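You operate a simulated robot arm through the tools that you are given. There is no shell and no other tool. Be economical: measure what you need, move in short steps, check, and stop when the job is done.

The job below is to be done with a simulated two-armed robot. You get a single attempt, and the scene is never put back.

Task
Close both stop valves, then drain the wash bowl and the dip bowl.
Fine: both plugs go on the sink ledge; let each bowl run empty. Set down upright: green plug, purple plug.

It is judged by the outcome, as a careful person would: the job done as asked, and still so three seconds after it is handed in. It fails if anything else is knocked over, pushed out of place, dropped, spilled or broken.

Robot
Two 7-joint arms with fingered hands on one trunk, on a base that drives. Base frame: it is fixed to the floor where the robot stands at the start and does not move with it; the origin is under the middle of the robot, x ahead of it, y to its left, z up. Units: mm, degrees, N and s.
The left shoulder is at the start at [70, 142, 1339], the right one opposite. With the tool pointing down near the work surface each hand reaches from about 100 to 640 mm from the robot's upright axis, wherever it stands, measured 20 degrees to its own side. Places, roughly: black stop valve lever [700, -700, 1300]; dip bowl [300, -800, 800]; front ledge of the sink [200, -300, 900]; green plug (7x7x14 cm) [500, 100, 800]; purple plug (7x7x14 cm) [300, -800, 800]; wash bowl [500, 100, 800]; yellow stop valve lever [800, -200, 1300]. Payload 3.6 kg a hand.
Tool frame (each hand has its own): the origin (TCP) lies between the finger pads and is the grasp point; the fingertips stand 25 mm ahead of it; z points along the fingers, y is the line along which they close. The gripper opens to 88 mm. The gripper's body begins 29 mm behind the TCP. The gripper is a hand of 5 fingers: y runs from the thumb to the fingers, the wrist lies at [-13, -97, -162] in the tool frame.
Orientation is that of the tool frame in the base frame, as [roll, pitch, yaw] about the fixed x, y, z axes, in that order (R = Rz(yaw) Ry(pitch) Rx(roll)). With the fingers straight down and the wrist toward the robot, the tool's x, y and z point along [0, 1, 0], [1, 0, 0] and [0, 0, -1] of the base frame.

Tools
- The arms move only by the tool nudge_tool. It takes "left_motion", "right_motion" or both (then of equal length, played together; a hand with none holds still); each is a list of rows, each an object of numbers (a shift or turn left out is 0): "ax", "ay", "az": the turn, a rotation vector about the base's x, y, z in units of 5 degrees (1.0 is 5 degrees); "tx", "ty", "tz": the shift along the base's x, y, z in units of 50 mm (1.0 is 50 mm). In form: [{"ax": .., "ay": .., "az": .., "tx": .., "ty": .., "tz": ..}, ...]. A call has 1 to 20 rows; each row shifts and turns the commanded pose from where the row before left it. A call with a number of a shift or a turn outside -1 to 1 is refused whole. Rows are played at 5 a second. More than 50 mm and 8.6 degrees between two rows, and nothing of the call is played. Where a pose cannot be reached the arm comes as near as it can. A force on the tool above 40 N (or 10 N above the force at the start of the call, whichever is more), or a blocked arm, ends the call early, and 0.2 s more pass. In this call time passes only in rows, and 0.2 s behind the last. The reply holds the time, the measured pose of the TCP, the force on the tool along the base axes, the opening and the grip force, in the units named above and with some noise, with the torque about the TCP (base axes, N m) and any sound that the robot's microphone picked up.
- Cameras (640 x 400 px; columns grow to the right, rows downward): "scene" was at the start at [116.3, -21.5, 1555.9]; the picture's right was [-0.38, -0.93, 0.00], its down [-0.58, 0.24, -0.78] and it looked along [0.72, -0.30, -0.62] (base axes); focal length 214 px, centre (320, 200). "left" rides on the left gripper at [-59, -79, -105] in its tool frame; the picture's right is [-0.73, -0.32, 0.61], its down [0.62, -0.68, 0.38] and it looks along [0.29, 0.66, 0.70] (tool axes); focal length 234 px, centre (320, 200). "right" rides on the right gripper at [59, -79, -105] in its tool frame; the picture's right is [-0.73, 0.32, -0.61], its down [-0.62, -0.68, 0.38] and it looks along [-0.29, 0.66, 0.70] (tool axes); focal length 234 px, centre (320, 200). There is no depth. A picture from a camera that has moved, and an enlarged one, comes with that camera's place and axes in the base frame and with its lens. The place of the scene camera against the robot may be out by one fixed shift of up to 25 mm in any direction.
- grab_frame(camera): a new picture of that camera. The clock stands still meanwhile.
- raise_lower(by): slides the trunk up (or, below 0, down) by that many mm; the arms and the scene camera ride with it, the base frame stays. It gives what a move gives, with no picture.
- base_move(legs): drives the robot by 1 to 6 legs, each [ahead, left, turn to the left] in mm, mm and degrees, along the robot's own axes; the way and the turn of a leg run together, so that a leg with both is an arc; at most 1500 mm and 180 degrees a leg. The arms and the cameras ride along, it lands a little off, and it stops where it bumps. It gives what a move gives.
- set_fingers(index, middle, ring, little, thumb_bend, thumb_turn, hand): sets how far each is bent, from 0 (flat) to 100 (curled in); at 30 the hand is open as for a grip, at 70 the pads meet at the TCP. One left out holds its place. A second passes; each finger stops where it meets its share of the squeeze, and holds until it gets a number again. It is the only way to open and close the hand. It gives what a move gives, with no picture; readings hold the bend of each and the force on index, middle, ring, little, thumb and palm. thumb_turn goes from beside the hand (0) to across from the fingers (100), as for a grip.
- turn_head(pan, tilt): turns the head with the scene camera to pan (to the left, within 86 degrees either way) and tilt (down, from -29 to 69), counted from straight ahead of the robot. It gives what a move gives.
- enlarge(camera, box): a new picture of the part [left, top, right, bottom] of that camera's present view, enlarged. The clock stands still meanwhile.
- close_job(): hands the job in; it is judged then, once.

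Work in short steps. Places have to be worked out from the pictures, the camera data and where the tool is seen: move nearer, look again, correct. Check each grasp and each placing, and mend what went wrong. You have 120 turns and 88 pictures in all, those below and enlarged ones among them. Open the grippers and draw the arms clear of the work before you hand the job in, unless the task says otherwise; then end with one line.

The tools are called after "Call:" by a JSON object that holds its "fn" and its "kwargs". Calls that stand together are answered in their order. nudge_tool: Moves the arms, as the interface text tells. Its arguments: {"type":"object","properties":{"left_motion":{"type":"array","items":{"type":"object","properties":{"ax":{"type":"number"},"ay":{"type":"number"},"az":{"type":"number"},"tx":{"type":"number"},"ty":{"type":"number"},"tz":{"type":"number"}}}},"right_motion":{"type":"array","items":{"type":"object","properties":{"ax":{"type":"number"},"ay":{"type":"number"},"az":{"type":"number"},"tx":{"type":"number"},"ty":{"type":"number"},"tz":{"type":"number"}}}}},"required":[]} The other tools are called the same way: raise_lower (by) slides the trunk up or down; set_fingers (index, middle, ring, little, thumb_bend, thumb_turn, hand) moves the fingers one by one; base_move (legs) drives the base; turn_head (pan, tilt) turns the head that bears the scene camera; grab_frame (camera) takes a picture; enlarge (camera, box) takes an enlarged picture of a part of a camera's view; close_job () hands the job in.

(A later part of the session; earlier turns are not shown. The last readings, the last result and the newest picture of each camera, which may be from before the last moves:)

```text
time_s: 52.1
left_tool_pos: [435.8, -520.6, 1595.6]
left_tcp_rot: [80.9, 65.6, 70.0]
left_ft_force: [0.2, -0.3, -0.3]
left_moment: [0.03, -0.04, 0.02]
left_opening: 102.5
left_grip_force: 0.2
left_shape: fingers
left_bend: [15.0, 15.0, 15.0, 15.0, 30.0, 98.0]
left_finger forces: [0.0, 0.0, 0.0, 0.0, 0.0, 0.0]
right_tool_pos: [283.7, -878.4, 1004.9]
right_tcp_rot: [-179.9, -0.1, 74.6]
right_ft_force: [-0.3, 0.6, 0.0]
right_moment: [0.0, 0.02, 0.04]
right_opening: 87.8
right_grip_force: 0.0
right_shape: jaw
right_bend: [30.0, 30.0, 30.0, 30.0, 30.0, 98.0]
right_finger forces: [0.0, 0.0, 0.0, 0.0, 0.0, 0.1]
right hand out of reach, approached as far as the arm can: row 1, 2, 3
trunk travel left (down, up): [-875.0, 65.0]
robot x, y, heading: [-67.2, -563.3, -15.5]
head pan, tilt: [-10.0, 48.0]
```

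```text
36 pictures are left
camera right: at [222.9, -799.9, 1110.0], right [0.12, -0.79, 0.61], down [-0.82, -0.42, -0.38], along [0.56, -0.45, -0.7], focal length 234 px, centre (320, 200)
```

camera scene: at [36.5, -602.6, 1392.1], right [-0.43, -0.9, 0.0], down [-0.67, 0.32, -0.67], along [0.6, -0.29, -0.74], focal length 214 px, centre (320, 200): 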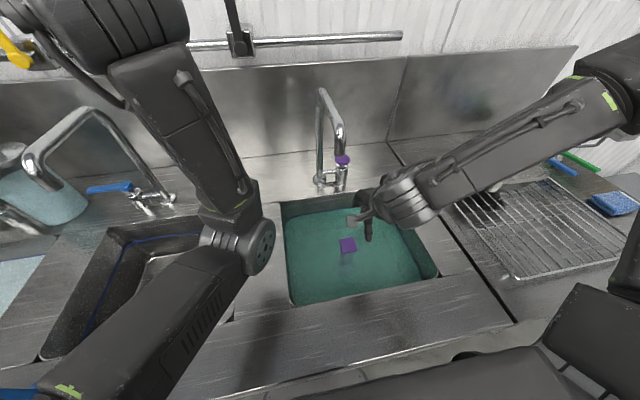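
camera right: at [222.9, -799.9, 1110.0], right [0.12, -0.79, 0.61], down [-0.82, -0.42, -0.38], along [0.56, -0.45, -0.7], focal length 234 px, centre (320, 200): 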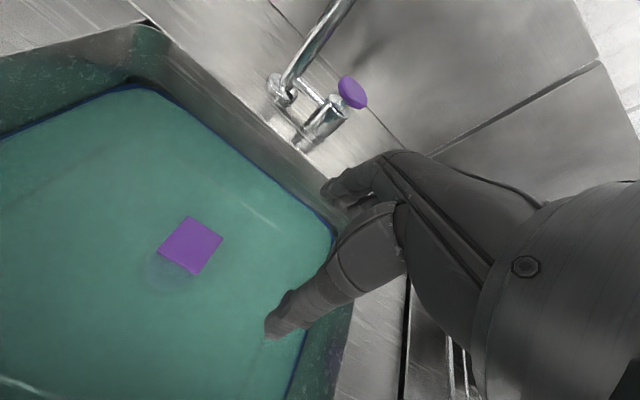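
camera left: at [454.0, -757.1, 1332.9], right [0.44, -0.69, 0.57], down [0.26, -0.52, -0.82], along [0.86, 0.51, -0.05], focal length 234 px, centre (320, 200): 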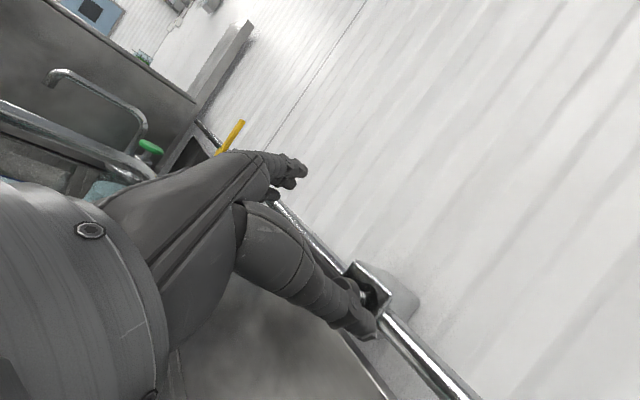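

The right arm can only go about 330 mm below its shoulder in this posture. So I raise the hand, draw it back a little, then lower the trunk 250 mm.

Call:
{"fn": "nudge_tool", "kwargs": {"right_motion": [{"tx": -0.105, "ty": 0.33, "tz": 0.73}, {"tx": -0.105, "ty": 0.33, "tz": 0.73}, {"tx": -0.105, "ty": 0.33, "tz": 0.73}, {"tx": -0.105, "ty": 0.33, "tz": 0.73}]}}

Call:
{"fn": "grab_frame", "kwargs": {"camera": "scene"}}

```text
time_s: 53.1
left_tool_pos: [436.0, -518.7, 1593.9]
left_tcp_rot: [80.6, 65.8, 69.8]
left_ft_force: [0.1, 0.9, -0.5]
left_moment: [-0.01, -0.01, -0.01]
left_opening: 102.8
left_grip_force: 0.1
left_shape: fingers
left_bend: [15.0, 15.0, 15.0, 15.0, 30.0, 98.0]
left_finger forces: [0.0, 0.1, 0.0, 0.0, 0.1, 0.1]
right_tool_pos: [276.9, -813.1, 1149.2]
right_tcp_rot: [-179.9, 0.0, 74.5]
right_ft_force: [0.9, -0.5, -0.4]
right_moment: [-0.02, 0.0, 0.04]
right_opening: 87.8
right_grip_force: 0.1
right_shape: jaw
right_bend: [30.0, 30.0, 30.0, 30.0, 30.0, 98.0]
right_finger forces: [0.1, 0.1, 0.0, 0.0, 0.0, 0.0]
right hand out of reach, approached as far as the arm can: row 4
trunk travel left (down, up): [-875.0, 65.0]
robot x, y, heading: [-71.2, -566.2, -15.4]
head pan, tilt: [-10.0, 48.0]
```

```text
35 pictures are left
camera scene: at [35.3, -599.2, 1542.3], right [-0.43, -0.9, 0.0], down [-0.67, 0.32, -0.67], along [0.6, -0.29, -0.74], focal length 214 px, centre (320, 200)
```

scene: 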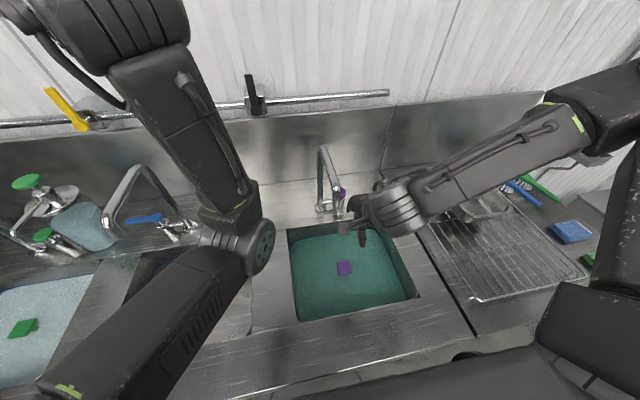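

The forearm comes in from the right, so the hand's heading may be what binds the wrist. I turn the hand 90 degrees about the vertical, which still fits the square handle, and try going lower.

Call:
{"fn": "nudge_tool", "kwargs": {"right_motion": [{"az": 1, "tx": 0.05}, {"az": 1, "tx": 0.05}, {"az": 1, "tx": 0.05}, {"az": 1, "tx": 0.05}, {"az": 1, "tx": 0.05}, {"az": 1}, {"az": 1}, {"az": 1}, {"az": 1}, {"az": 1}, {"az": 1}, {"az": 1}, {"az": 1}, {"az": 1}, {"az": 1}, {"az": 1}, {"az": 1}, {"az": 1}, {"tz": -0.8}, {"tz": -0.8}]}}

```text
time_s: 55.4
left_tool_pos: [436.3, -530.7, 1595.7]
left_tcp_rot: [81.1, 65.3, 70.0]
left_ft_force: [0.0, 0.3, -0.6]
left_moment: [-0.04, 0.04, 0.01]
left_opening: 102.4
left_grip_force: 0.1
left_shape: fingers
left_bend: [15.0, 15.0, 15.0, 15.0, 30.0, 98.0]
left_finger forces: [0.0, 0.0, 0.0, 0.0, 0.1, 0.0]
right_tool_pos: [292.9, -827.6, 1147.7]
right_tcp_rot: [-179.9, 0.2, 125.3]
right_ft_force: [5.1, -30.2, 6.0]
right_moment: [0.73, -0.25, -1.73]
right_opening: 87.6
right_grip_force: 0.1
right_shape: jaw
right_bend: [30.0, 31.0, 31.0, 30.0, 30.0, 98.0]
right_finger forces: [0.0, 36.1, 0.1, 0.0, 0.0, 0.0]
trunk travel left (down, up): [-875.0, 65.0]
robot x, y, heading: [-70.8, -564.9, -15.6]
head pan, tilt: [-10.0, 48.0]
stopped in row 11 (right hand): the force on the tool passed its limit (the readings are from after the stop); the commanded pose is now the measured one
```

The middle finger ran into the faucet spout. I turn it back the way it came, draw it toward the robot, and inspect the faucet.

Call:
{"fn": "nudge_tool", "kwargs": {"right_motion": [{"az": -1}, {"az": -1}, {"az": -1}, {"tx": -0.3, "ty": -0.3}]}}

Call:
{"fn": "grab_frame", "kwargs": {"camera": "scene"}}

```text
time_s: 56.4
left_tool_pos: [433.3, -519.2, 1594.9]
left_tcp_rot: [80.7, 65.6, 70.0]
left_ft_force: [0.3, 0.0, 0.3]
left_moment: [0.0, 0.03, 0.01]
left_opening: 102.7
left_grip_force: 0.0
left_shape: fingers
left_bend: [15.0, 15.0, 15.0, 15.0, 30.0, 98.0]
left_finger forces: [0.0, 0.1, 0.1, 0.0, 0.0, 0.1]
right_tool_pos: [274.1, -832.1, 1149.5]
right_tcp_rot: [180.0, 0.2, 111.0]
right_ft_force: [-0.3, 0.3, -0.6]
right_moment: [-0.01, 0.0, 0.0]
right_opening: 87.8
right_grip_force: 0.0
right_shape: jaw
right_bend: [30.0, 30.0, 30.0, 30.0, 30.0, 98.0]
right_finger forces: [0.0, 0.0, 0.1, 0.0, 0.0, 0.0]
trunk travel left (down, up): [-875.0, 65.0]
robot x, y, heading: [-69.7, -565.2, -15.7]
head pan, tilt: [-10.0, 48.0]
```

```text
34 pictures are left
camera scene: at [33.5, -599.7, 1542.5], right [-0.43, -0.9, 0.0], down [-0.67, 0.32, -0.67], along [0.6, -0.29, -0.74], focal length 214 px, centre (320, 200)
```

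scene: 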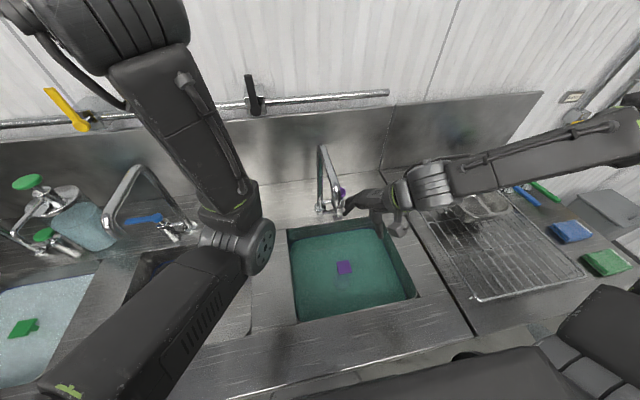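

The faucet looks unmoved. I shift the hand right and back, away from the spout, finish the turn there, then lower.

Call:
{"fn": "nudge_tool", "kwargs": {"right_motion": [{"tx": -0.32, "ty": -0.55}, {"tx": -0.32, "ty": -0.55}, {"az": 1}, {"az": 1}, {"az": 1}, {"az": 1}, {"az": 1}, {"az": 1}, {"az": 1}, {"az": 1}, {"az": 1}, {"az": 1}, {"az": 0.7}, {"tz": -0.8}, {"tz": -0.8}, {"tz": -0.8}, {"tz": -0.8}, {"tz": -0.8}]}}

Call:
{"fn": "grab_frame", "kwargs": {"camera": "scene"}}

```text
time_s: 60.2
left_tool_pos: [437.8, -520.1, 1594.7]
left_tcp_rot: [81.1, 65.8, 70.2]
left_ft_force: [0.8, 1.1, 0.2]
left_moment: [0.0, -0.01, 0.01]
left_opening: 102.7
left_grip_force: 0.0
left_shape: fingers
left_bend: [15.0, 15.0, 15.0, 15.0, 30.0, 98.0]
left_finger forces: [0.1, 0.0, 0.0, 0.1, 0.1, 0.0]
right_tool_pos: [237.2, -889.5, 973.9]
right_tcp_rot: [-179.8, 0.2, 164.4]
right_ft_force: [-0.3, 0.2, -0.4]
right_moment: [0.01, -0.02, 0.03]
right_opening: 87.8
right_grip_force: 0.0
right_shape: jaw
right_bend: [30.0, 30.0, 30.0, 30.0, 30.0, 98.0]
right_finger forces: [0.0, 0.0, 0.1, 0.1, 0.0, 0.0]
right hand out of reach, approached as far as the arm can: row 18
trunk travel left (down, up): [-875.0, 65.0]
robot x, y, heading: [-72.5, -566.3, -15.8]
head pan, tilt: [-10.0, 48.0]
```

```text
33 pictures are left
camera scene: at [37.2, -599.7, 1542.2], right [-0.43, -0.9, 0.0], down [-0.67, 0.32, -0.67], along [0.6, -0.29, -0.74], focal length 214 px, centre (320, 200)
```

scene: 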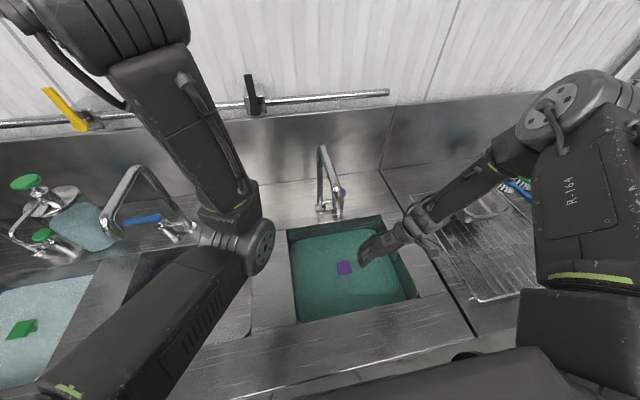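

The hand now goes lower freely with the wrist to the right. I use the trunk for the rest: lower it 100 mm to z about 874, then slide over the plug and look.

Call:
{"fn": "raise_lower", "kwargs": {"by": -95}}

Call:
{"fn": "nudge_tool", "kwargs": {"right_motion": [{"tx": 0.45, "ty": 0.43}, {"tx": 0.45, "ty": 0.43}, {"tx": 0.45, "ty": 0.43}]}}

Call:
{"fn": "grab_frame", "kwargs": {"camera": "right"}}

```text
time_s: 61.5
left_tool_pos: [436.3, -521.8, 1500.1]
left_tcp_rot: [80.8, 65.6, 70.0]
left_ft_force: [-0.1, -0.3, -0.2]
left_moment: [0.01, -0.01, 0.03]
left_opening: 102.8
left_grip_force: 0.0
left_shape: fingers
left_bend: [15.0, 15.0, 15.0, 15.0, 30.0, 98.0]
left_finger forces: [0.0, 0.0, 0.1, 0.0, 0.0, 0.0]
right_tool_pos: [235.1, -891.1, 880.1]
right_tcp_rot: [-179.8, 0.3, 164.4]
right_ft_force: [0.0, 0.0, -0.3]
right_moment: [0.0, -0.01, 0.0]
right_opening: 87.9
right_grip_force: 0.0
right_shape: jaw
right_bend: [30.0, 30.0, 30.0, 30.0, 30.0, 98.0]
right_finger forces: [0.0, 0.1, 0.0, 0.0, 0.0, 0.0]
trunk travel left (down, up): [-780.0, 160.0]
robot x, y, heading: [-72.2, -563.9, -15.4]
head pan, tilt: [-10.0, 48.0]
```

```text
time_s: 62.3
left_tool_pos: [435.6, -520.8, 1500.7]
left_tcp_rot: [81.0, 65.6, 70.0]
left_ft_force: [-0.5, -0.1, 0.0]
left_moment: [-0.01, -0.01, 0.01]
left_opening: 102.5
left_grip_force: 0.1
left_shape: fingers
left_bend: [15.0, 15.0, 15.0, 15.0, 30.0, 98.0]
left_finger forces: [0.0, 0.0, 0.1, 0.1, 0.1, 0.0]
right_tool_pos: [287.9, -834.7, 913.2]
right_tcp_rot: [-179.8, 0.2, 164.4]
right_ft_force: [-0.5, -0.5, -0.2]
right_moment: [-0.01, 0.02, -0.04]
right_opening: 87.9
right_grip_force: 0.0
right_shape: jaw
right_bend: [30.0, 30.0, 30.0, 30.0, 30.0, 98.0]
right_finger forces: [0.1, 0.0, 0.0, 0.0, 0.0, 0.0]
right hand out of reach, approached as far as the arm can: row 1, 2, 3
trunk travel left (down, up): [-780.0, 160.0]
robot x, y, heading: [-70.6, -565.6, -15.6]
head pan, tilt: [-10.0, 48.0]
```

```text
32 pictures are left
camera right: at [209.4, -893.2, 1017.5], right [0.78, 0.12, 0.61], down [0.42, -0.83, -0.38], along [0.46, 0.55, -0.7], focal length 234 px, centre (320, 200)
```

right: 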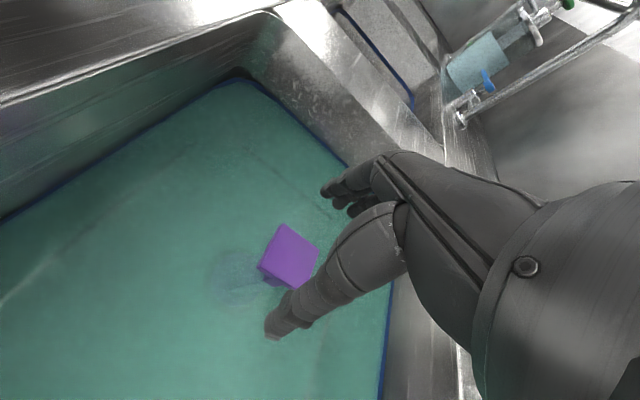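

The new view confirms the handle at [306,-822,834]. I finish centring, letting the hand rise a little, and then lower with the trunk.

Call:
{"fn": "nudge_tool", "kwargs": {"right_motion": [{"tx": 0.18, "ty": 0.12, "tz": 0.25}, {"tx": 0.18, "ty": 0.12, "tz": 0.2}]}}

Call:
{"fn": "raise_lower", "kwargs": {"by": -60}}

Call:
{"fn": "grab_frame", "kwargs": {"camera": "right"}}

```text
time_s: 62.9
left_tool_pos: [436.1, -520.8, 1500.2]
left_tcp_rot: [80.8, 65.7, 69.8]
left_ft_force: [0.6, 0.8, 0.3]
left_moment: [0.01, 0.0, 0.02]
left_opening: 102.5
left_grip_force: 0.1
left_shape: fingers
left_bend: [15.0, 15.0, 15.0, 15.0, 30.0, 98.0]
left_finger forces: [0.2, 0.1, 0.0, 0.0, 0.0, 0.1]
right_tool_pos: [305.5, -823.0, 935.9]
right_tcp_rot: [-179.8, 0.2, 164.4]
right_ft_force: [-0.6, 0.1, 0.3]
right_moment: [0.0, -0.03, -0.02]
right_opening: 87.7
right_grip_force: 0.1
right_shape: jaw
right_bend: [30.0, 30.0, 30.0, 30.0, 30.0, 98.0]
right_finger forces: [0.1, 0.1, 0.0, 0.0, 0.1, 0.0]
trunk travel left (down, up): [-780.0, 160.0]
robot x, y, heading: [-70.0, -562.8, -15.4]
head pan, tilt: [-10.0, 48.0]
```

```text
time_s: 63.9
left_tool_pos: [436.3, -522.0, 1440.5]
left_tcp_rot: [80.7, 65.6, 69.9]
left_ft_force: [-1.3, 1.6, -0.8]
left_moment: [-0.01, -0.02, -0.01]
left_opening: 102.4
left_grip_force: 0.0
left_shape: fingers
left_bend: [15.0, 15.0, 15.0, 15.0, 30.0, 98.0]
left_finger forces: [0.0, 0.0, 0.1, 0.0, 0.1, 0.0]
right_tool_pos: [305.4, -823.1, 875.9]
right_tcp_rot: [-179.8, 0.2, 164.4]
right_ft_force: [-0.2, -0.3, -0.7]
right_moment: [0.01, 0.0, -0.03]
right_opening: 87.6
right_grip_force: 0.1
right_shape: jaw
right_bend: [30.0, 30.0, 30.0, 30.0, 30.0, 98.0]
right_finger forces: [0.1, 0.1, 0.0, 0.0, 0.0, 0.0]
trunk travel left (down, up): [-720.0, 220.0]
robot x, y, heading: [-71.4, -566.6, -15.5]
head pan, tilt: [-10.0, 48.0]
```

```text
31 pictures are left
camera right: at [227.3, -881.8, 980.1], right [0.78, 0.12, 0.61], down [0.42, -0.83, -0.38], along [0.46, 0.55, -0.7], focal length 234 px, centre (320, 200)
```

right: 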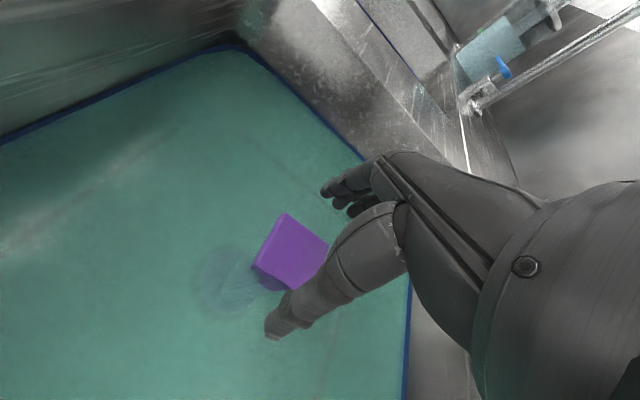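

The grasp line projects right on the handle's centre. I lower 60 mm more and close the hand.

Call:
{"fn": "raise_lower", "kwargs": {"by": -62}}

Call:
{"fn": "grab_frame", "kwargs": {"camera": "right"}}

```text
time_s: 65.0
left_tool_pos: [434.6, -521.3, 1378.2]
left_tcp_rot: [80.7, 65.7, 69.8]
left_ft_force: [-0.2, 0.0, 0.2]
left_moment: [0.01, -0.03, 0.03]
left_opening: 102.7
left_grip_force: 0.0
left_shape: fingers
left_bend: [15.0, 15.0, 15.0, 15.0, 30.0, 98.0]
left_finger forces: [0.1, 0.0, 0.0, 0.1, 0.1, 0.1]
right_tool_pos: [305.9, -823.6, 813.4]
right_tcp_rot: [-179.9, 0.2, 164.5]
right_ft_force: [0.3, -0.8, 1.0]
right_moment: [0.0, 0.0, 0.0]
right_opening: 88.0
right_grip_force: 0.0
right_shape: jaw
right_bend: [30.0, 30.0, 30.0, 30.0, 30.0, 98.0]
right_finger forces: [0.1, 0.0, 0.0, 0.0, 0.9, 0.0]
trunk travel left (down, up): [-658.0, 282.0]
robot x, y, heading: [-73.6, -566.5, -15.4]
head pan, tilt: [-10.0, 48.0]
```

```text
30 pictures are left
camera right: at [227.1, -882.0, 918.1], right [0.78, 0.12, 0.61], down [0.42, -0.83, -0.38], along [0.46, 0.55, -0.7], focal length 234 px, centre (320, 200)
```

right: 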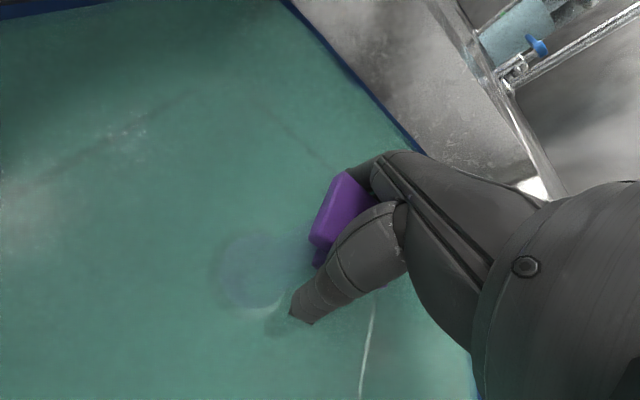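

The handle is well inside the grip, so I close the hand on it.

Call:
{"fn": "set_fingers", "kwargs": {"hand": "right", "index": 70, "middle": 70, "ring": 70, "little": 70, "thumb_bend": 70}}

```text
time_s: 66.0
left_tool_pos: [435.2, -521.2, 1377.3]
left_tcp_rot: [81.0, 65.7, 70.2]
left_ft_force: [-1.1, -0.5, -0.5]
left_moment: [-0.02, 0.01, 0.03]
left_opening: 102.5
left_grip_force: 0.1
left_shape: fingers
left_bend: [15.0, 15.0, 15.0, 15.0, 30.0, 98.0]
left_finger forces: [0.1, 0.0, 0.0, 0.0, 0.1, 0.0]
right_tool_pos: [307.2, -823.7, 813.3]
right_tcp_rot: [-179.9, 0.1, 164.4]
right_ft_force: [1.0, -0.9, 2.5]
right_moment: [0.02, -0.16, -0.05]
right_opening: 36.8
right_grip_force: 24.5
right_shape: fingers
right_bend: [51.0, 65.0, 69.0, 70.0, 60.0, 96.0]
right_finger forces: [18.1, 3.7, 2.4, 0.1, 25.3, 0.0]
trunk travel left (down, up): [-658.0, 282.0]
robot x, y, heading: [-70.4, -564.9, -15.4]
head pan, tilt: [-10.0, 48.0]
```

It holds with 24 N, mostly between index finger and thumb. I lift 40 mm with the trunk and check.

Call:
{"fn": "raise_lower", "kwargs": {"by": 40}}

Call:
{"fn": "grab_frame", "kwargs": {"camera": "right"}}

```text
time_s: 66.8
left_tool_pos: [436.7, -521.7, 1417.7]
left_tcp_rot: [81.3, 65.8, 70.4]
left_ft_force: [-0.7, 0.9, -0.1]
left_moment: [0.02, -0.01, 0.0]
left_opening: 102.6
left_grip_force: 0.1
left_shape: fingers
left_bend: [15.0, 15.0, 15.0, 15.0, 30.0, 98.0]
left_finger forces: [0.0, 0.1, 0.0, 0.1, 0.0, 0.0]
right_tool_pos: [305.4, -823.2, 854.0]
right_tcp_rot: [180.0, 0.2, 164.4]
right_ft_force: [-0.1, -0.4, -2.1]
right_moment: [-0.01, 0.0, -0.03]
right_opening: 37.2
right_grip_force: 23.1
right_shape: fingers
right_bend: [50.0, 67.0, 69.0, 70.0, 60.0, 96.0]
right_finger forces: [17.9, 2.5, 2.5, 0.0, 22.6, 0.0]
trunk travel left (down, up): [-698.0, 242.0]
robot x, y, heading: [-70.6, -567.2, -15.6]
head pan, tilt: [-10.0, 48.0]
```

```text
29 pictures are left
camera right: at [227.8, -882.2, 957.7], right [0.78, 0.12, 0.61], down [0.42, -0.82, -0.38], along [0.46, 0.55, -0.7], focal length 234 px, centre (320, 200)
```

right: 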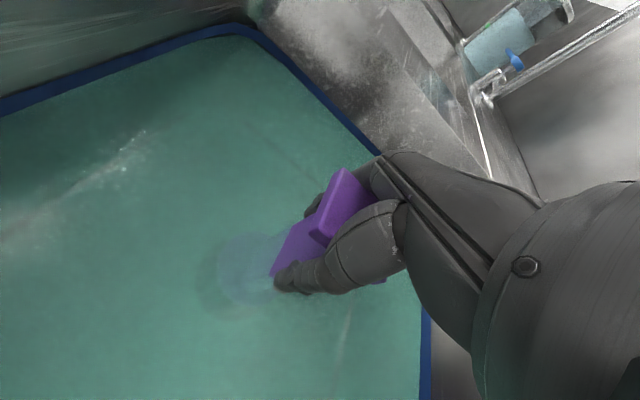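

The plug is out and the water is starting to drop. To clear the spout I first drive back 75 mm with the plug still low inside the bowl, then raise the trunk 185 mm.

Call:
{"fn": "base_move", "kwargs": {"legs": [[-75, 0, 0]]}}

Call:
{"fn": "raise_lower", "kwargs": {"by": 185}}

Call:
{"fn": "grab_frame", "kwargs": {"camera": "scene"}}

```text
time_s: 67.8
left_tool_pos: [364.1, -500.6, 1418.4]
left_tcp_rot: [81.1, 65.8, 70.1]
left_ft_force: [0.1, -0.1, 1.0]
left_moment: [-0.03, -0.01, 0.02]
left_opening: 102.3
left_grip_force: 0.0
left_shape: fingers
left_bend: [15.0, 15.0, 15.0, 15.0, 30.0, 98.0]
left_finger forces: [0.1, 0.0, 0.0, 0.0, 0.0, 0.0]
right_tool_pos: [233.7, -802.9, 852.0]
right_tcp_rot: [-179.9, 0.2, 164.4]
right_ft_force: [-0.5, -0.3, -1.8]
right_moment: [0.03, -0.04, 0.03]
right_opening: 37.0
right_grip_force: 22.9
right_shape: fingers
right_bend: [50.0, 67.0, 69.0, 70.0, 60.0, 96.0]
right_finger forces: [17.9, 2.5, 2.6, 0.1, 22.5, 0.1]
trunk travel left (down, up): [-698.0, 242.0]
robot x, y, heading: [-146.3, -546.1, -15.7]
head pan, tilt: [-10.0, 48.0]
```

```text
time_s: 69.9
left_tool_pos: [365.1, -502.0, 1603.0]
left_tcp_rot: [81.1, 65.6, 70.2]
left_ft_force: [-0.8, -0.3, 0.7]
left_moment: [-0.02, 0.01, -0.01]
left_opening: 102.7
left_grip_force: 0.0
left_shape: fingers
left_bend: [15.0, 15.0, 15.0, 15.0, 30.0, 98.0]
left_finger forces: [0.1, 0.1, 0.0, 0.0, 0.1, 0.0]
right_tool_pos: [233.6, -803.3, 1038.4]
right_tcp_rot: [-180.0, 0.3, 164.4]
right_ft_force: [0.0, -0.1, -2.1]
right_moment: [0.0, 0.01, -0.03]
right_opening: 37.1
right_grip_force: 22.4
right_shape: fingers
right_bend: [50.0, 67.0, 69.0, 70.0, 60.0, 96.0]
right_finger forces: [17.9, 2.4, 2.5, 0.0, 22.5, 0.0]
trunk travel left (down, up): [-883.0, 57.0]
robot x, y, heading: [-141.7, -545.4, -15.7]
head pan, tilt: [-10.0, 48.0]
```

```text
28 pictures are left
camera scene: at [-36.3, -581.4, 1550.2], right [-0.43, -0.9, 0.0], down [-0.67, 0.32, -0.67], along [0.6, -0.29, -0.74], focal length 214 px, centre (320, 200)
```

scene: 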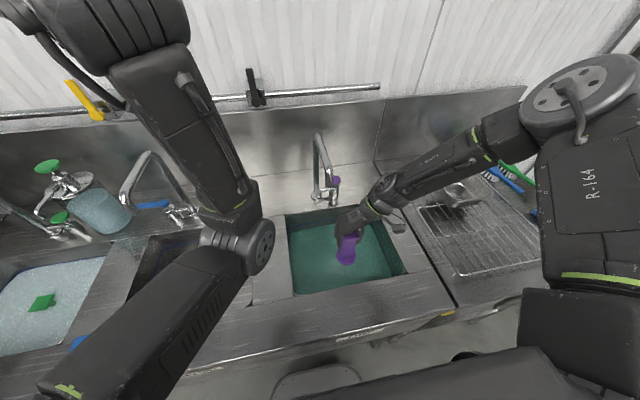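

The plug is above the bowl. I look closer at how it hangs.

Call:
{"fn": "enlarge", "kwargs": {"camera": "scene", "box": [270, 180, 430, 280]}}

```text
4.00 times, centred on (350, 230) of scene
camera zoom: at [-36.3, -581.4, 1550.2], right [-0.43, -0.9, 0.0], down [-0.67, 0.32, -0.67], along [0.6, -0.29, -0.74], focal length 858 px, centre (200, 80)
```

zoom: 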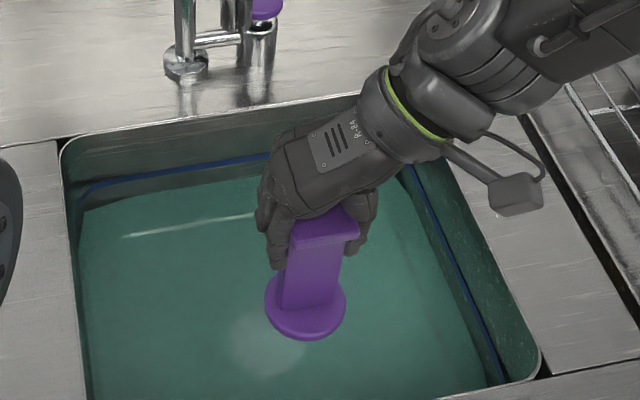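

The plug hangs upright on its handle. The ledge spans about u 217–331, so I drive back 155 mm to bring the disc over its middle.

Call:
{"fn": "base_move", "kwargs": {"legs": [[-155, 0, 0]]}}

Call:
{"fn": "enlarge", "kwargs": {"camera": "scene", "box": [240, 170, 480, 320]}}

Call:
{"fn": "grab_frame", "kwargs": {"camera": "right"}}

```text
time_s: 71.2
left_tool_pos: [219.2, -461.6, 1602.1]
left_tcp_rot: [81.4, 65.7, 70.5]
left_ft_force: [0.9, 0.7, -1.1]
left_moment: [0.02, -0.02, 0.0]
left_opening: 102.9
left_grip_force: 0.1
left_shape: fingers
left_bend: [15.0, 15.0, 15.0, 15.0, 30.0, 98.0]
left_finger forces: [0.1, 0.1, 0.1, 0.1, 0.0, 0.0]
right_tool_pos: [88.0, -763.1, 1037.1]
right_tcp_rot: [180.0, 0.1, 164.5]
right_ft_force: [0.3, -0.2, -1.5]
right_moment: [0.04, 0.0, 0.02]
right_opening: 37.0
right_grip_force: 22.7
right_shape: fingers
right_bend: [50.0, 67.0, 69.0, 70.0, 60.0, 96.0]
right_finger forces: [17.9, 2.6, 2.6, 0.0, 22.4, 0.0]
trunk travel left (down, up): [-883.0, 57.0]
robot x, y, heading: [-291.6, -505.0, -15.6]
head pan, tilt: [-10.0, 48.0]
```

```text
2.67 times, centred on (360, 245) of scene
camera zoom: at [-181.3, -541.1, 1549.9], right [-0.43, -0.9, 0.0], down [-0.67, 0.32, -0.67], along [0.6, -0.29, -0.75], focal length 572 px, centre (213, 80)
```

zoom: 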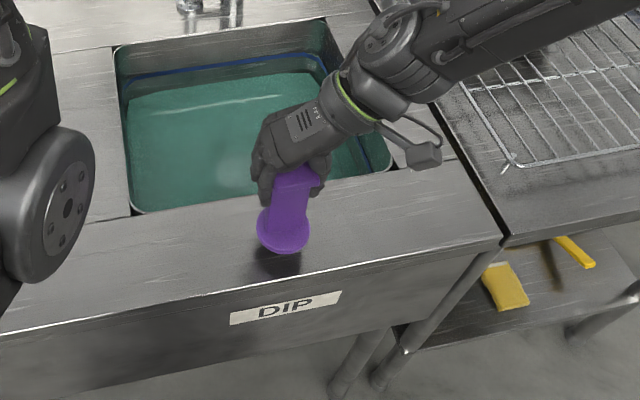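

```text
25 pictures are left
camera right: at [9.5, -821.5, 1141.8], right [0.79, 0.12, 0.61], down [0.42, -0.82, -0.38], along [0.46, 0.55, -0.7], focal length 234 px, centre (320, 200)
```

right: 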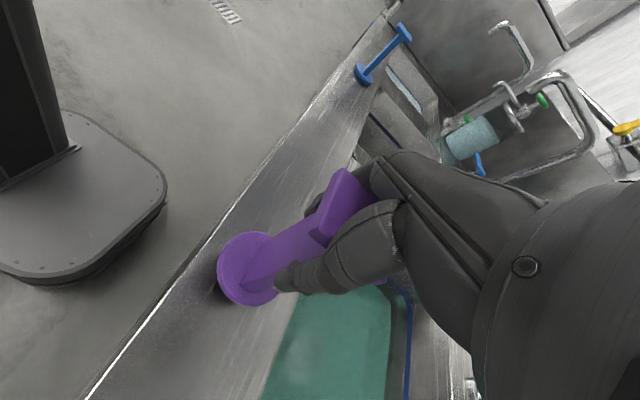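

The disc is over the ledge but slightly toward its front edge. I shift it 14 mm forward and lower the trunk 20 mm.

Call:
{"fn": "nudge_tool", "kwargs": {"right_motion": [{"tx": 0.27, "ty": -0.074}]}}

Call:
{"fn": "raise_lower", "kwargs": {"by": -20}}

Call:
{"fn": "enlarge", "kwargs": {"camera": "scene", "box": [280, 200, 440, 300]}}

```text
time_s: 71.7
left_tool_pos: [216.1, -460.7, 1603.1]
left_tcp_rot: [80.9, 65.8, 70.0]
left_ft_force: [-0.2, 0.7, -0.8]
left_moment: [-0.03, -0.01, -0.01]
left_opening: 102.6
left_grip_force: 0.1
left_shape: fingers
left_bend: [15.0, 15.0, 15.0, 15.0, 30.0, 98.0]
left_finger forces: [0.0, 0.0, 0.0, 0.1, 0.0, 0.0]
right_tool_pos: [100.1, -765.0, 1038.2]
right_tcp_rot: [-179.8, 0.3, 164.4]
right_ft_force: [0.1, 0.7, -2.0]
right_moment: [0.02, 0.01, -0.02]
right_opening: 37.2
right_grip_force: 22.6
right_shape: fingers
right_bend: [50.0, 67.0, 69.0, 70.0, 60.0, 96.0]
right_finger forces: [18.0, 2.5, 2.4, 0.1, 22.4, 0.1]
trunk travel left (down, up): [-883.0, 57.0]
robot x, y, heading: [-294.1, -507.9, -15.6]
head pan, tilt: [-10.0, 48.0]
```

```text
time_s: 72.3
left_tool_pos: [216.7, -461.2, 1582.9]
left_tcp_rot: [81.1, 65.7, 70.2]
left_ft_force: [-0.3, 0.6, -0.6]
left_moment: [0.0, 0.02, -0.02]
left_opening: 102.7
left_grip_force: 0.0
left_shape: fingers
left_bend: [15.0, 15.0, 15.0, 15.0, 30.0, 98.0]
left_finger forces: [0.1, 0.0, 0.0, 0.0, 0.1, 0.0]
right_tool_pos: [98.9, -765.0, 1017.1]
right_tcp_rot: [-179.8, 0.1, 164.4]
right_ft_force: [0.7, 1.3, -1.7]
right_moment: [0.01, 0.03, -0.01]
right_opening: 37.2
right_grip_force: 22.5
right_shape: fingers
right_bend: [50.0, 67.0, 69.0, 70.0, 60.0, 96.0]
right_finger forces: [17.9, 2.5, 2.4, 0.0, 22.4, 0.0]
trunk travel left (down, up): [-863.0, 77.0]
robot x, y, heading: [-289.9, -505.9, -15.7]
head pan, tilt: [-10.0, 48.0]
```

```text
4.00 times, centred on (360, 250) of scene
camera zoom: at [-183.9, -540.4, 1530.1], right [-0.43, -0.9, 0.0], down [-0.67, 0.32, -0.67], along [0.6, -0.29, -0.74], focal length 858 px, centre (160, 0)
```

zoom: 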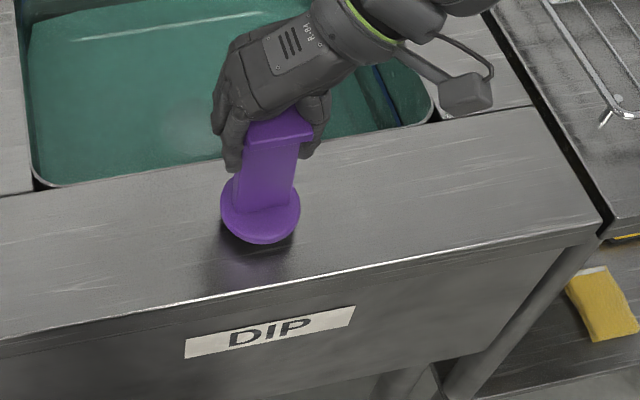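

The disc is a short way above the ledge. I lower in 4 mm rows with force watching.

Call:
{"fn": "nudge_tool", "kwargs": {"right_motion": [{"tz": -0.08}, {"tz": -0.08}, {"tz": -0.08}]}}

```text
time_s: 73.1
left_tool_pos: [214.9, -459.7, 1583.5]
left_tcp_rot: [81.2, 65.7, 70.2]
left_ft_force: [0.4, -0.8, -0.9]
left_moment: [0.01, -0.01, -0.01]
left_opening: 102.3
left_grip_force: 0.0
left_shape: fingers
left_bend: [15.0, 15.0, 15.0, 15.0, 30.0, 98.0]
left_finger forces: [0.0, 0.1, 0.1, 0.0, 0.0, 0.0]
right_tool_pos: [93.9, -768.9, 1013.9]
right_tcp_rot: [-179.8, 0.3, 164.5]
right_ft_force: [0.2, 1.0, -1.3]
right_moment: [-0.02, -0.01, -0.01]
right_opening: 37.1
right_grip_force: 22.6
right_shape: fingers
right_bend: [50.0, 67.0, 69.0, 70.0, 60.0, 96.0]
right_finger forces: [17.9, 2.5, 2.4, 0.1, 22.3, 0.0]
right hand out of reach, approached as far as the arm can: row 1, 2, 3
trunk travel left (down, up): [-863.0, 77.0]
robot x, y, heading: [-291.1, -504.4, -15.6]
head pan, tilt: [-10.0, 48.0]
```

The arm is at its lower limit, so I use the trunk in small steps and watch the force.

Call:
{"fn": "raise_lower", "kwargs": {"by": -8}}

Call:
{"fn": "raise_lower", "kwargs": {"by": -4}}

Call:
{"fn": "enlarge", "kwargs": {"camera": "scene", "box": [300, 220, 396, 280]}}

```text
time_s: 73.7
left_tool_pos: [216.2, -461.8, 1575.5]
left_tcp_rot: [81.2, 65.6, 70.2]
left_ft_force: [-0.6, 0.1, -0.4]
left_moment: [-0.01, -0.01, 0.0]
left_opening: 102.6
left_grip_force: 0.0
left_shape: fingers
left_bend: [15.0, 15.0, 15.0, 15.0, 30.0, 98.0]
left_finger forces: [0.0, 0.0, 0.0, 0.0, 0.0, 0.1]
right_tool_pos: [93.8, -769.3, 1006.2]
right_tcp_rot: [-179.8, 0.3, 164.4]
right_ft_force: [-0.1, -0.6, -2.0]
right_moment: [0.01, -0.01, 0.0]
right_opening: 37.1
right_grip_force: 22.9
right_shape: fingers
right_bend: [50.0, 67.0, 69.0, 70.0, 60.0, 96.0]
right_finger forces: [17.9, 2.5, 2.4, 0.0, 22.3, 0.0]
trunk travel left (down, up): [-855.0, 85.0]
robot x, y, heading: [-289.3, -503.9, -15.7]
head pan, tilt: [-10.0, 48.0]
```

```text
time_s: 74.2
left_tool_pos: [213.0, -460.0, 1571.9]
left_tcp_rot: [81.0, 65.7, 70.1]
left_ft_force: [-1.0, 0.0, 0.1]
left_moment: [0.0, 0.0, 0.02]
left_opening: 102.4
left_grip_force: 0.0
left_shape: fingers
left_bend: [15.0, 15.0, 15.0, 15.0, 30.0, 98.0]
left_finger forces: [0.0, 0.1, 0.1, 0.0, 0.1, 0.0]
right_tool_pos: [92.6, -768.2, 1002.5]
right_tcp_rot: [-179.8, 0.4, 164.3]
right_ft_force: [-1.0, -2.4, 10.3]
right_moment: [0.05, -0.11, -0.02]
right_opening: 36.8
right_grip_force: 24.4
right_shape: fingers
right_bend: [50.0, 67.0, 69.0, 70.0, 60.0, 96.0]
right_finger forces: [18.3, 3.1, 2.3, 0.0, 25.1, 0.1]
trunk travel left (down, up): [-851.0, 89.0]
robot x, y, heading: [-289.3, -502.1, -15.5]
head pan, tilt: [-10.0, 48.0]
```

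```text
6.67 times, centred on (348, 250) of scene
camera zoom: at [-187.2, -539.6, 1518.6], right [-0.43, -0.9, 0.0], down [-0.67, 0.32, -0.67], along [0.6, -0.29, -0.74], focal length 1430 px, centre (133, -133)
```

zoom: 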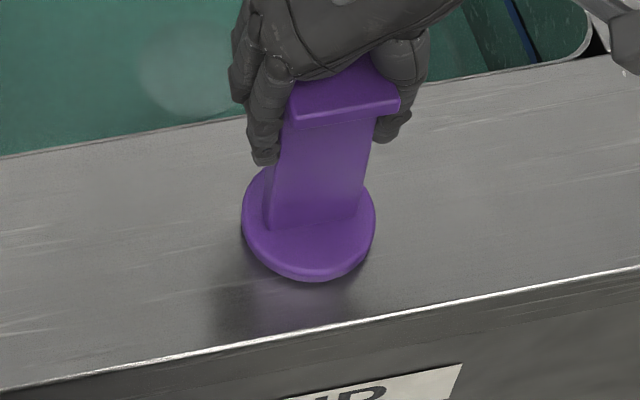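

The force jumped by 12 N, so the disc is sitting on the ledge with clear margin. I open the hand.

Call:
{"fn": "set_fingers", "kwargs": {"hand": "right", "index": 28, "middle": 28, "ring": 28, "little": 28, "thumb_bend": 28}}

Call:
{"fn": "enlarge", "kwargs": {"camera": "scene", "box": [280, 200, 440, 300]}}

```text
time_s: 75.2
left_tool_pos: [214.2, -460.6, 1569.8]
left_tcp_rot: [80.9, 65.6, 69.9]
left_ft_force: [0.9, 0.2, -0.3]
left_moment: [0.02, 0.0, 0.02]
left_opening: 102.6
left_grip_force: 0.2
left_shape: fingers
left_bend: [15.0, 15.0, 15.0, 15.0, 30.0, 98.0]
left_finger forces: [0.0, 0.1, 0.0, 0.0, 0.1, 0.0]
right_tool_pos: [94.1, -769.5, 1002.8]
right_tcp_rot: [-179.8, 0.3, 164.4]
right_ft_force: [-0.3, -0.3, 0.7]
right_moment: [0.0, 0.03, 0.04]
right_opening: 88.6
right_grip_force: 1.2
right_shape: fingers
right_bend: [28.0, 28.0, 28.0, 28.0, 28.0, 97.0]
right_finger forces: [0.1, 0.0, 0.0, 0.0, 1.1, 0.1]
trunk travel left (down, up): [-851.0, 89.0]
robot x, y, heading: [-289.1, -502.1, -15.5]
head pan, tilt: [-10.0, 48.0]
```

```text
4.00 times, centred on (360, 250) of scene
camera zoom: at [-185.4, -539.9, 1518.3], right [-0.43, -0.9, 0.0], down [-0.67, 0.32, -0.67], along [0.6, -0.29, -0.74], focal length 858 px, centre (160, 0)
```

zoom: 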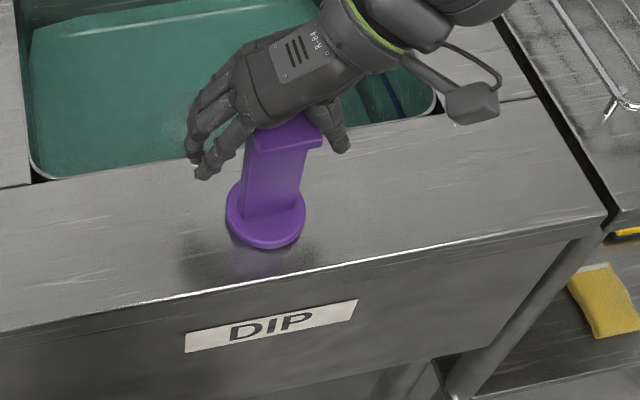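

The plug stands upright. The thumb still touches it lightly, so I ease the hand 6 mm to the right and up a little before withdrawing.

Call:
{"fn": "nudge_tool", "kwargs": {"right_motion": [{"tx": -0.032, "ty": -0.116}, {"tz": 0.1}]}}

```text
time_s: 75.8
left_tool_pos: [215.5, -460.7, 1571.4]
left_tcp_rot: [81.0, 65.6, 70.0]
left_ft_force: [0.5, -0.2, 0.1]
left_moment: [-0.01, 0.0, -0.03]
left_opening: 102.6
left_grip_force: 0.2
left_shape: fingers
left_bend: [15.0, 15.0, 15.0, 15.0, 30.0, 98.0]
left_finger forces: [0.0, 0.1, 0.0, 0.0, 0.0, 0.2]
right_tool_pos: [93.4, -774.7, 1005.8]
right_tcp_rot: [-179.8, 0.3, 164.3]
right_ft_force: [0.2, 1.1, -0.2]
right_moment: [-0.02, 0.01, -0.03]
right_opening: 88.8
right_grip_force: 0.2
right_shape: fingers
right_bend: [28.0, 28.0, 28.0, 28.0, 28.0, 97.0]
right_finger forces: [0.2, 0.1, 0.1, 0.0, 0.0, 0.0]
trunk travel left (down, up): [-851.0, 89.0]
robot x, y, heading: [-293.3, -501.7, -15.8]
head pan, tilt: [-10.0, 48.0]
```

The hand is free of contact. I raise the trunk 89 mm to lift clear and check the plug and the bowl.

Call:
{"fn": "raise_lower", "kwargs": {"by": 88}}

Call:
{"fn": "grab_frame", "kwargs": {"camera": "scene"}}

```text
time_s: 77.0
left_tool_pos: [214.8, -461.1, 1659.3]
left_tcp_rot: [81.1, 65.7, 70.1]
left_ft_force: [-0.6, -0.2, 0.3]
left_moment: [0.03, -0.02, 0.01]
left_opening: 102.7
left_grip_force: 0.0
left_shape: fingers
left_bend: [15.0, 15.0, 15.0, 15.0, 30.0, 98.0]
left_finger forces: [0.0, 0.0, 0.0, 0.0, 0.0, 0.1]
right_tool_pos: [92.4, -774.3, 1095.4]
right_tcp_rot: [-179.7, 0.3, 164.4]
right_ft_force: [0.6, -0.6, -0.4]
right_moment: [0.0, 0.01, -0.01]
right_opening: 89.0
right_grip_force: 0.1
right_shape: fingers
right_bend: [28.0, 28.0, 28.0, 28.0, 28.0, 97.0]
right_finger forces: [0.0, 0.0, 0.0, 0.0, 0.0, 0.1]
trunk travel left (down, up): [-939.0, 1.0]
robot x, y, heading: [-288.8, -503.6, -15.7]
head pan, tilt: [-10.0, 48.0]
```

```text
21 pictures are left
camera scene: at [-185.2, -539.8, 1606.3], right [-0.43, -0.9, 0.0], down [-0.67, 0.32, -0.67], along [0.6, -0.29, -0.74], focal length 214 px, centre (320, 200)
```

scene: 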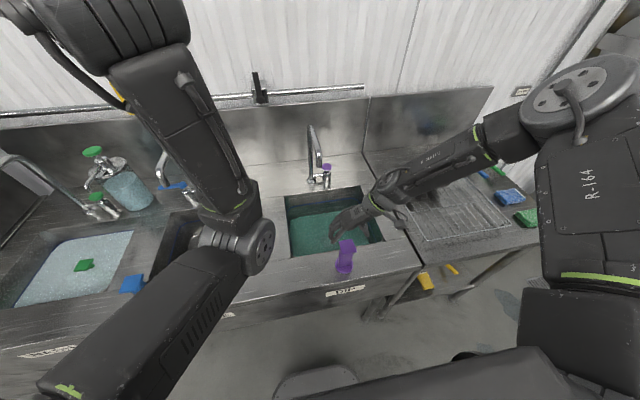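

The purple plug stands upright on the ledge and the dip bowl is draining. I back off, square up by 1.4 degrees (the sink angle fits -14.2 better) and drive left toward the wash bowl. Then I look left.

Call:
{"fn": "base_move", "kwargs": {"legs": [[-110, 0, 1.4], [0, 620, 0]]}}

Call:
{"fn": "turn_head", "kwargs": {"pan": 25, "tilt": 42}}

Call:
{"fn": "grab_frame", "kwargs": {"camera": "scene"}}

```text
time_s: 81.3
left_tool_pos: [256.3, 176.4, 1660.0]
left_tcp_rot: [81.2, 65.6, 71.9]
left_ft_force: [0.0, -0.4, -0.5]
left_moment: [0.0, 0.01, 0.04]
left_opening: 102.5
left_grip_force: 0.1
left_shape: fingers
left_bend: [15.0, 15.0, 15.0, 15.0, 30.0, 98.0]
left_finger forces: [0.1, 0.0, 0.1, 0.1, 0.0, 0.0]
right_tool_pos: [140.6, -140.0, 1094.1]
right_tcp_rot: [-180.0, 0.3, 165.9]
right_ft_force: [-0.8, -0.4, 0.3]
right_moment: [0.02, -0.01, -0.01]
right_opening: 88.6
right_grip_force: 0.1
right_shape: fingers
right_bend: [28.0, 28.0, 28.0, 28.0, 28.0, 97.0]
right_finger forces: [0.0, 0.1, 0.1, 0.0, 0.0, 0.0]
trunk travel left (down, up): [-939.0, 1.0]
robot x, y, heading: [-249.8, 119.9, -14.0]
head pan, tilt: [-10.0, 48.0]
```

```text
time_s: 82.3
left_tool_pos: [256.3, 177.1, 1658.2]
left_tcp_rot: [80.9, 65.7, 71.6]
left_ft_force: [-0.3, 0.0, -0.2]
left_moment: [0.04, -0.01, 0.03]
left_opening: 102.6
left_grip_force: 0.1
left_shape: fingers
left_bend: [15.0, 15.0, 15.0, 15.0, 30.0, 98.0]
left_finger forces: [0.0, 0.0, 0.0, 0.0, 0.0, 0.1]
right_tool_pos: [142.5, -138.8, 1094.9]
right_tcp_rot: [-179.8, 0.2, 166.0]
right_ft_force: [0.2, 0.3, -0.8]
right_moment: [-0.01, 0.0, 0.05]
right_opening: 88.8
right_grip_force: 0.2
right_shape: fingers
right_bend: [28.0, 28.0, 28.0, 28.0, 28.0, 97.0]
right_finger forces: [0.0, 0.0, 0.0, 0.0, 0.0, 0.1]
trunk travel left (down, up): [-939.0, 1.0]
robot x, y, heading: [-245.9, 117.1, -14.1]
head pan, tilt: [25.0, 42.0]
```

```text
20 pictures are left
camera scene: at [-131.3, 136.0, 1614.8], right [0.19, -0.98, 0.0], down [-0.66, -0.13, -0.74], along [0.73, 0.14, -0.67], focal length 214 px, centre (320, 200)
```

scene: 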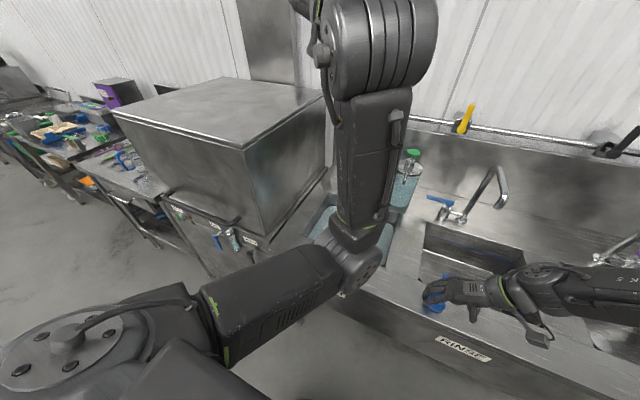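

The box on the left starts at about u 249, so there is room in front of it. The robot just shouldn't go too far left because of the left elbow, so I shift the right hand 100 mm left relative to the body.

Call:
{"fn": "nudge_tool", "kwargs": {"right_motion": [{"tx": 0.163, "ty": 0.646}, {"tx": 0.163, "ty": 0.646}, {"tx": 0.163, "ty": 0.646}]}}

```text
time_s: 83.1
left_tool_pos: [256.6, 177.8, 1659.8]
left_tcp_rot: [80.8, 65.7, 71.4]
left_ft_force: [0.7, 0.4, 0.1]
left_moment: [0.02, 0.02, -0.05]
left_opening: 102.5
left_grip_force: 0.0
left_shape: fingers
left_bend: [15.0, 15.0, 15.0, 15.0, 30.0, 98.0]
left_finger forces: [0.0, 0.0, 0.0, 0.0, 0.0, 0.1]
right_tool_pos: [142.7, -63.4, 1127.4]
right_tcp_rot: [-179.8, 0.3, 166.0]
right_ft_force: [0.3, -0.4, -0.9]
right_moment: [-0.01, -0.01, 0.01]
right_opening: 88.7
right_grip_force: 0.1
right_shape: fingers
right_bend: [28.0, 28.0, 28.0, 28.0, 28.0, 97.0]
right_finger forces: [0.0, 0.1, 0.0, 0.1, 0.1, 0.0]
right hand out of reach, approached as far as the arm can: row 1, 2, 3
trunk travel left (down, up): [-939.0, 1.0]
robot x, y, heading: [-249.5, 121.0, -14.1]
head pan, tilt: [25.0, 42.0]
```

The shift worked partly. Before going low I want the left elbow higher, so I raise the left hand 180 mm while easing the right hand 35 mm back to the right and down. Then I check the left arm.

Call:
{"fn": "nudge_tool", "kwargs": {"left_motion": [{"tz": 0.9}, {"tz": 0.9}, {"tz": 0.9}, {"tz": 0.9}], "right_motion": [{"tx": -0.04, "ty": -0.17, "tz": -0.1}, {"tx": -0.04, "ty": -0.17, "tz": -0.1}, {"tx": -0.04, "ty": -0.17, "tz": -0.1}, {"tx": -0.04, "ty": -0.17, "tz": -0.1}]}}

Call:
{"fn": "grab_frame", "kwargs": {"camera": "scene"}}

```text
time_s: 84.1
left_tool_pos: [253.0, 176.9, 1840.4]
left_tcp_rot: [81.0, 65.6, 71.6]
left_ft_force: [-1.1, 0.3, 0.9]
left_moment: [-0.02, 0.02, 0.0]
left_opening: 102.5
left_grip_force: 0.1
left_shape: fingers
left_bend: [15.0, 15.0, 15.0, 15.0, 30.0, 98.0]
left_finger forces: [0.1, 0.0, 0.0, 0.0, 0.1, 0.0]
right_tool_pos: [134.1, -98.2, 1108.8]
right_tcp_rot: [-179.8, 0.3, 165.9]
right_ft_force: [1.0, -0.1, -0.5]
right_moment: [0.01, 0.01, 0.0]
right_opening: 88.6
right_grip_force: 0.3
right_shape: fingers
right_bend: [28.0, 28.0, 28.0, 28.0, 28.0, 97.0]
right_finger forces: [0.0, 0.0, 0.0, 0.1, 0.0, 0.1]
trunk travel left (down, up): [-939.0, 1.0]
robot x, y, heading: [-249.5, 120.5, -14.0]
head pan, tilt: [25.0, 42.0]
```

```text
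19 pictures are left
camera scene: at [-132.5, 135.7, 1614.8], right [0.19, -0.98, 0.0], down [-0.66, -0.13, -0.74], along [0.73, 0.14, -0.67], focal length 214 px, centre (320, 200)
```

scene: 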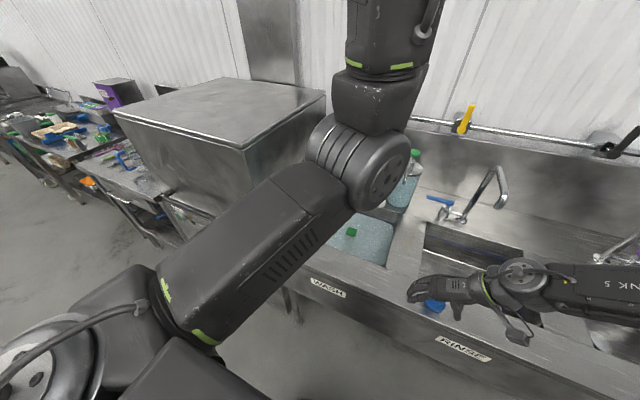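

The left elbow is now well up, and the green plug solves to about [540,114]. I drive left 306 mm, then forward 266 mm, so the hand is over the front part of the wash bowl.

Call:
{"fn": "base_move", "kwargs": {"legs": [[0, 306, 0], [262, 0, 0]]}}

Call:
{"fn": "grab_frame", "kwargs": {"camera": "right"}}

```text
time_s: 87.7
left_tool_pos: [580.8, 415.3, 1840.9]
left_tcp_rot: [80.7, 65.7, 71.5]
left_ft_force: [-0.7, -0.5, 0.1]
left_moment: [-0.01, -0.01, 0.0]
left_opening: 102.7
left_grip_force: 0.0
left_shape: fingers
left_bend: [15.0, 15.0, 15.0, 15.0, 30.0, 98.0]
left_finger forces: [0.0, 0.0, 0.0, 0.2, 0.0, 0.0]
right_tool_pos: [463.2, 139.7, 1109.4]
right_tcp_rot: [-179.8, 0.4, 166.1]
right_ft_force: [-0.8, 0.4, 0.3]
right_moment: [0.0, 0.0, -0.02]
right_opening: 88.9
right_grip_force: 0.1
right_shape: fingers
right_bend: [28.0, 28.0, 28.0, 28.0, 28.0, 97.0]
right_finger forces: [0.0, 0.0, 0.0, 0.1, 0.0, 0.0]
trunk travel left (down, up): [-939.0, 1.0]
robot x, y, heading: [80.3, 356.3, -13.5]
head pan, tilt: [25.0, 42.0]
```

```text
18 pictures are left
camera right: at [385.4, 79.0, 1213.3], right [0.78, 0.14, 0.61], down [0.44, -0.81, -0.38], along [0.44, 0.56, -0.7], focal length 234 px, centre (320, 200)
```

right: 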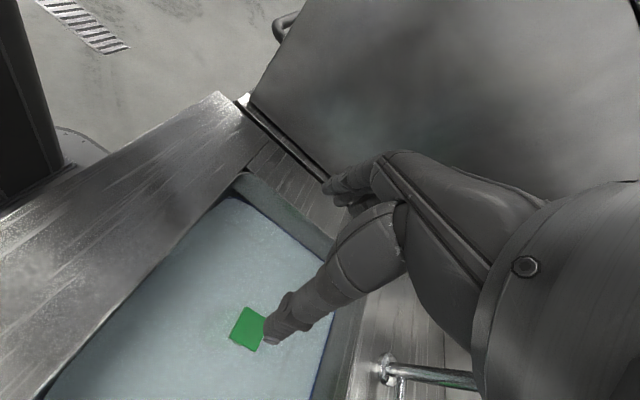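

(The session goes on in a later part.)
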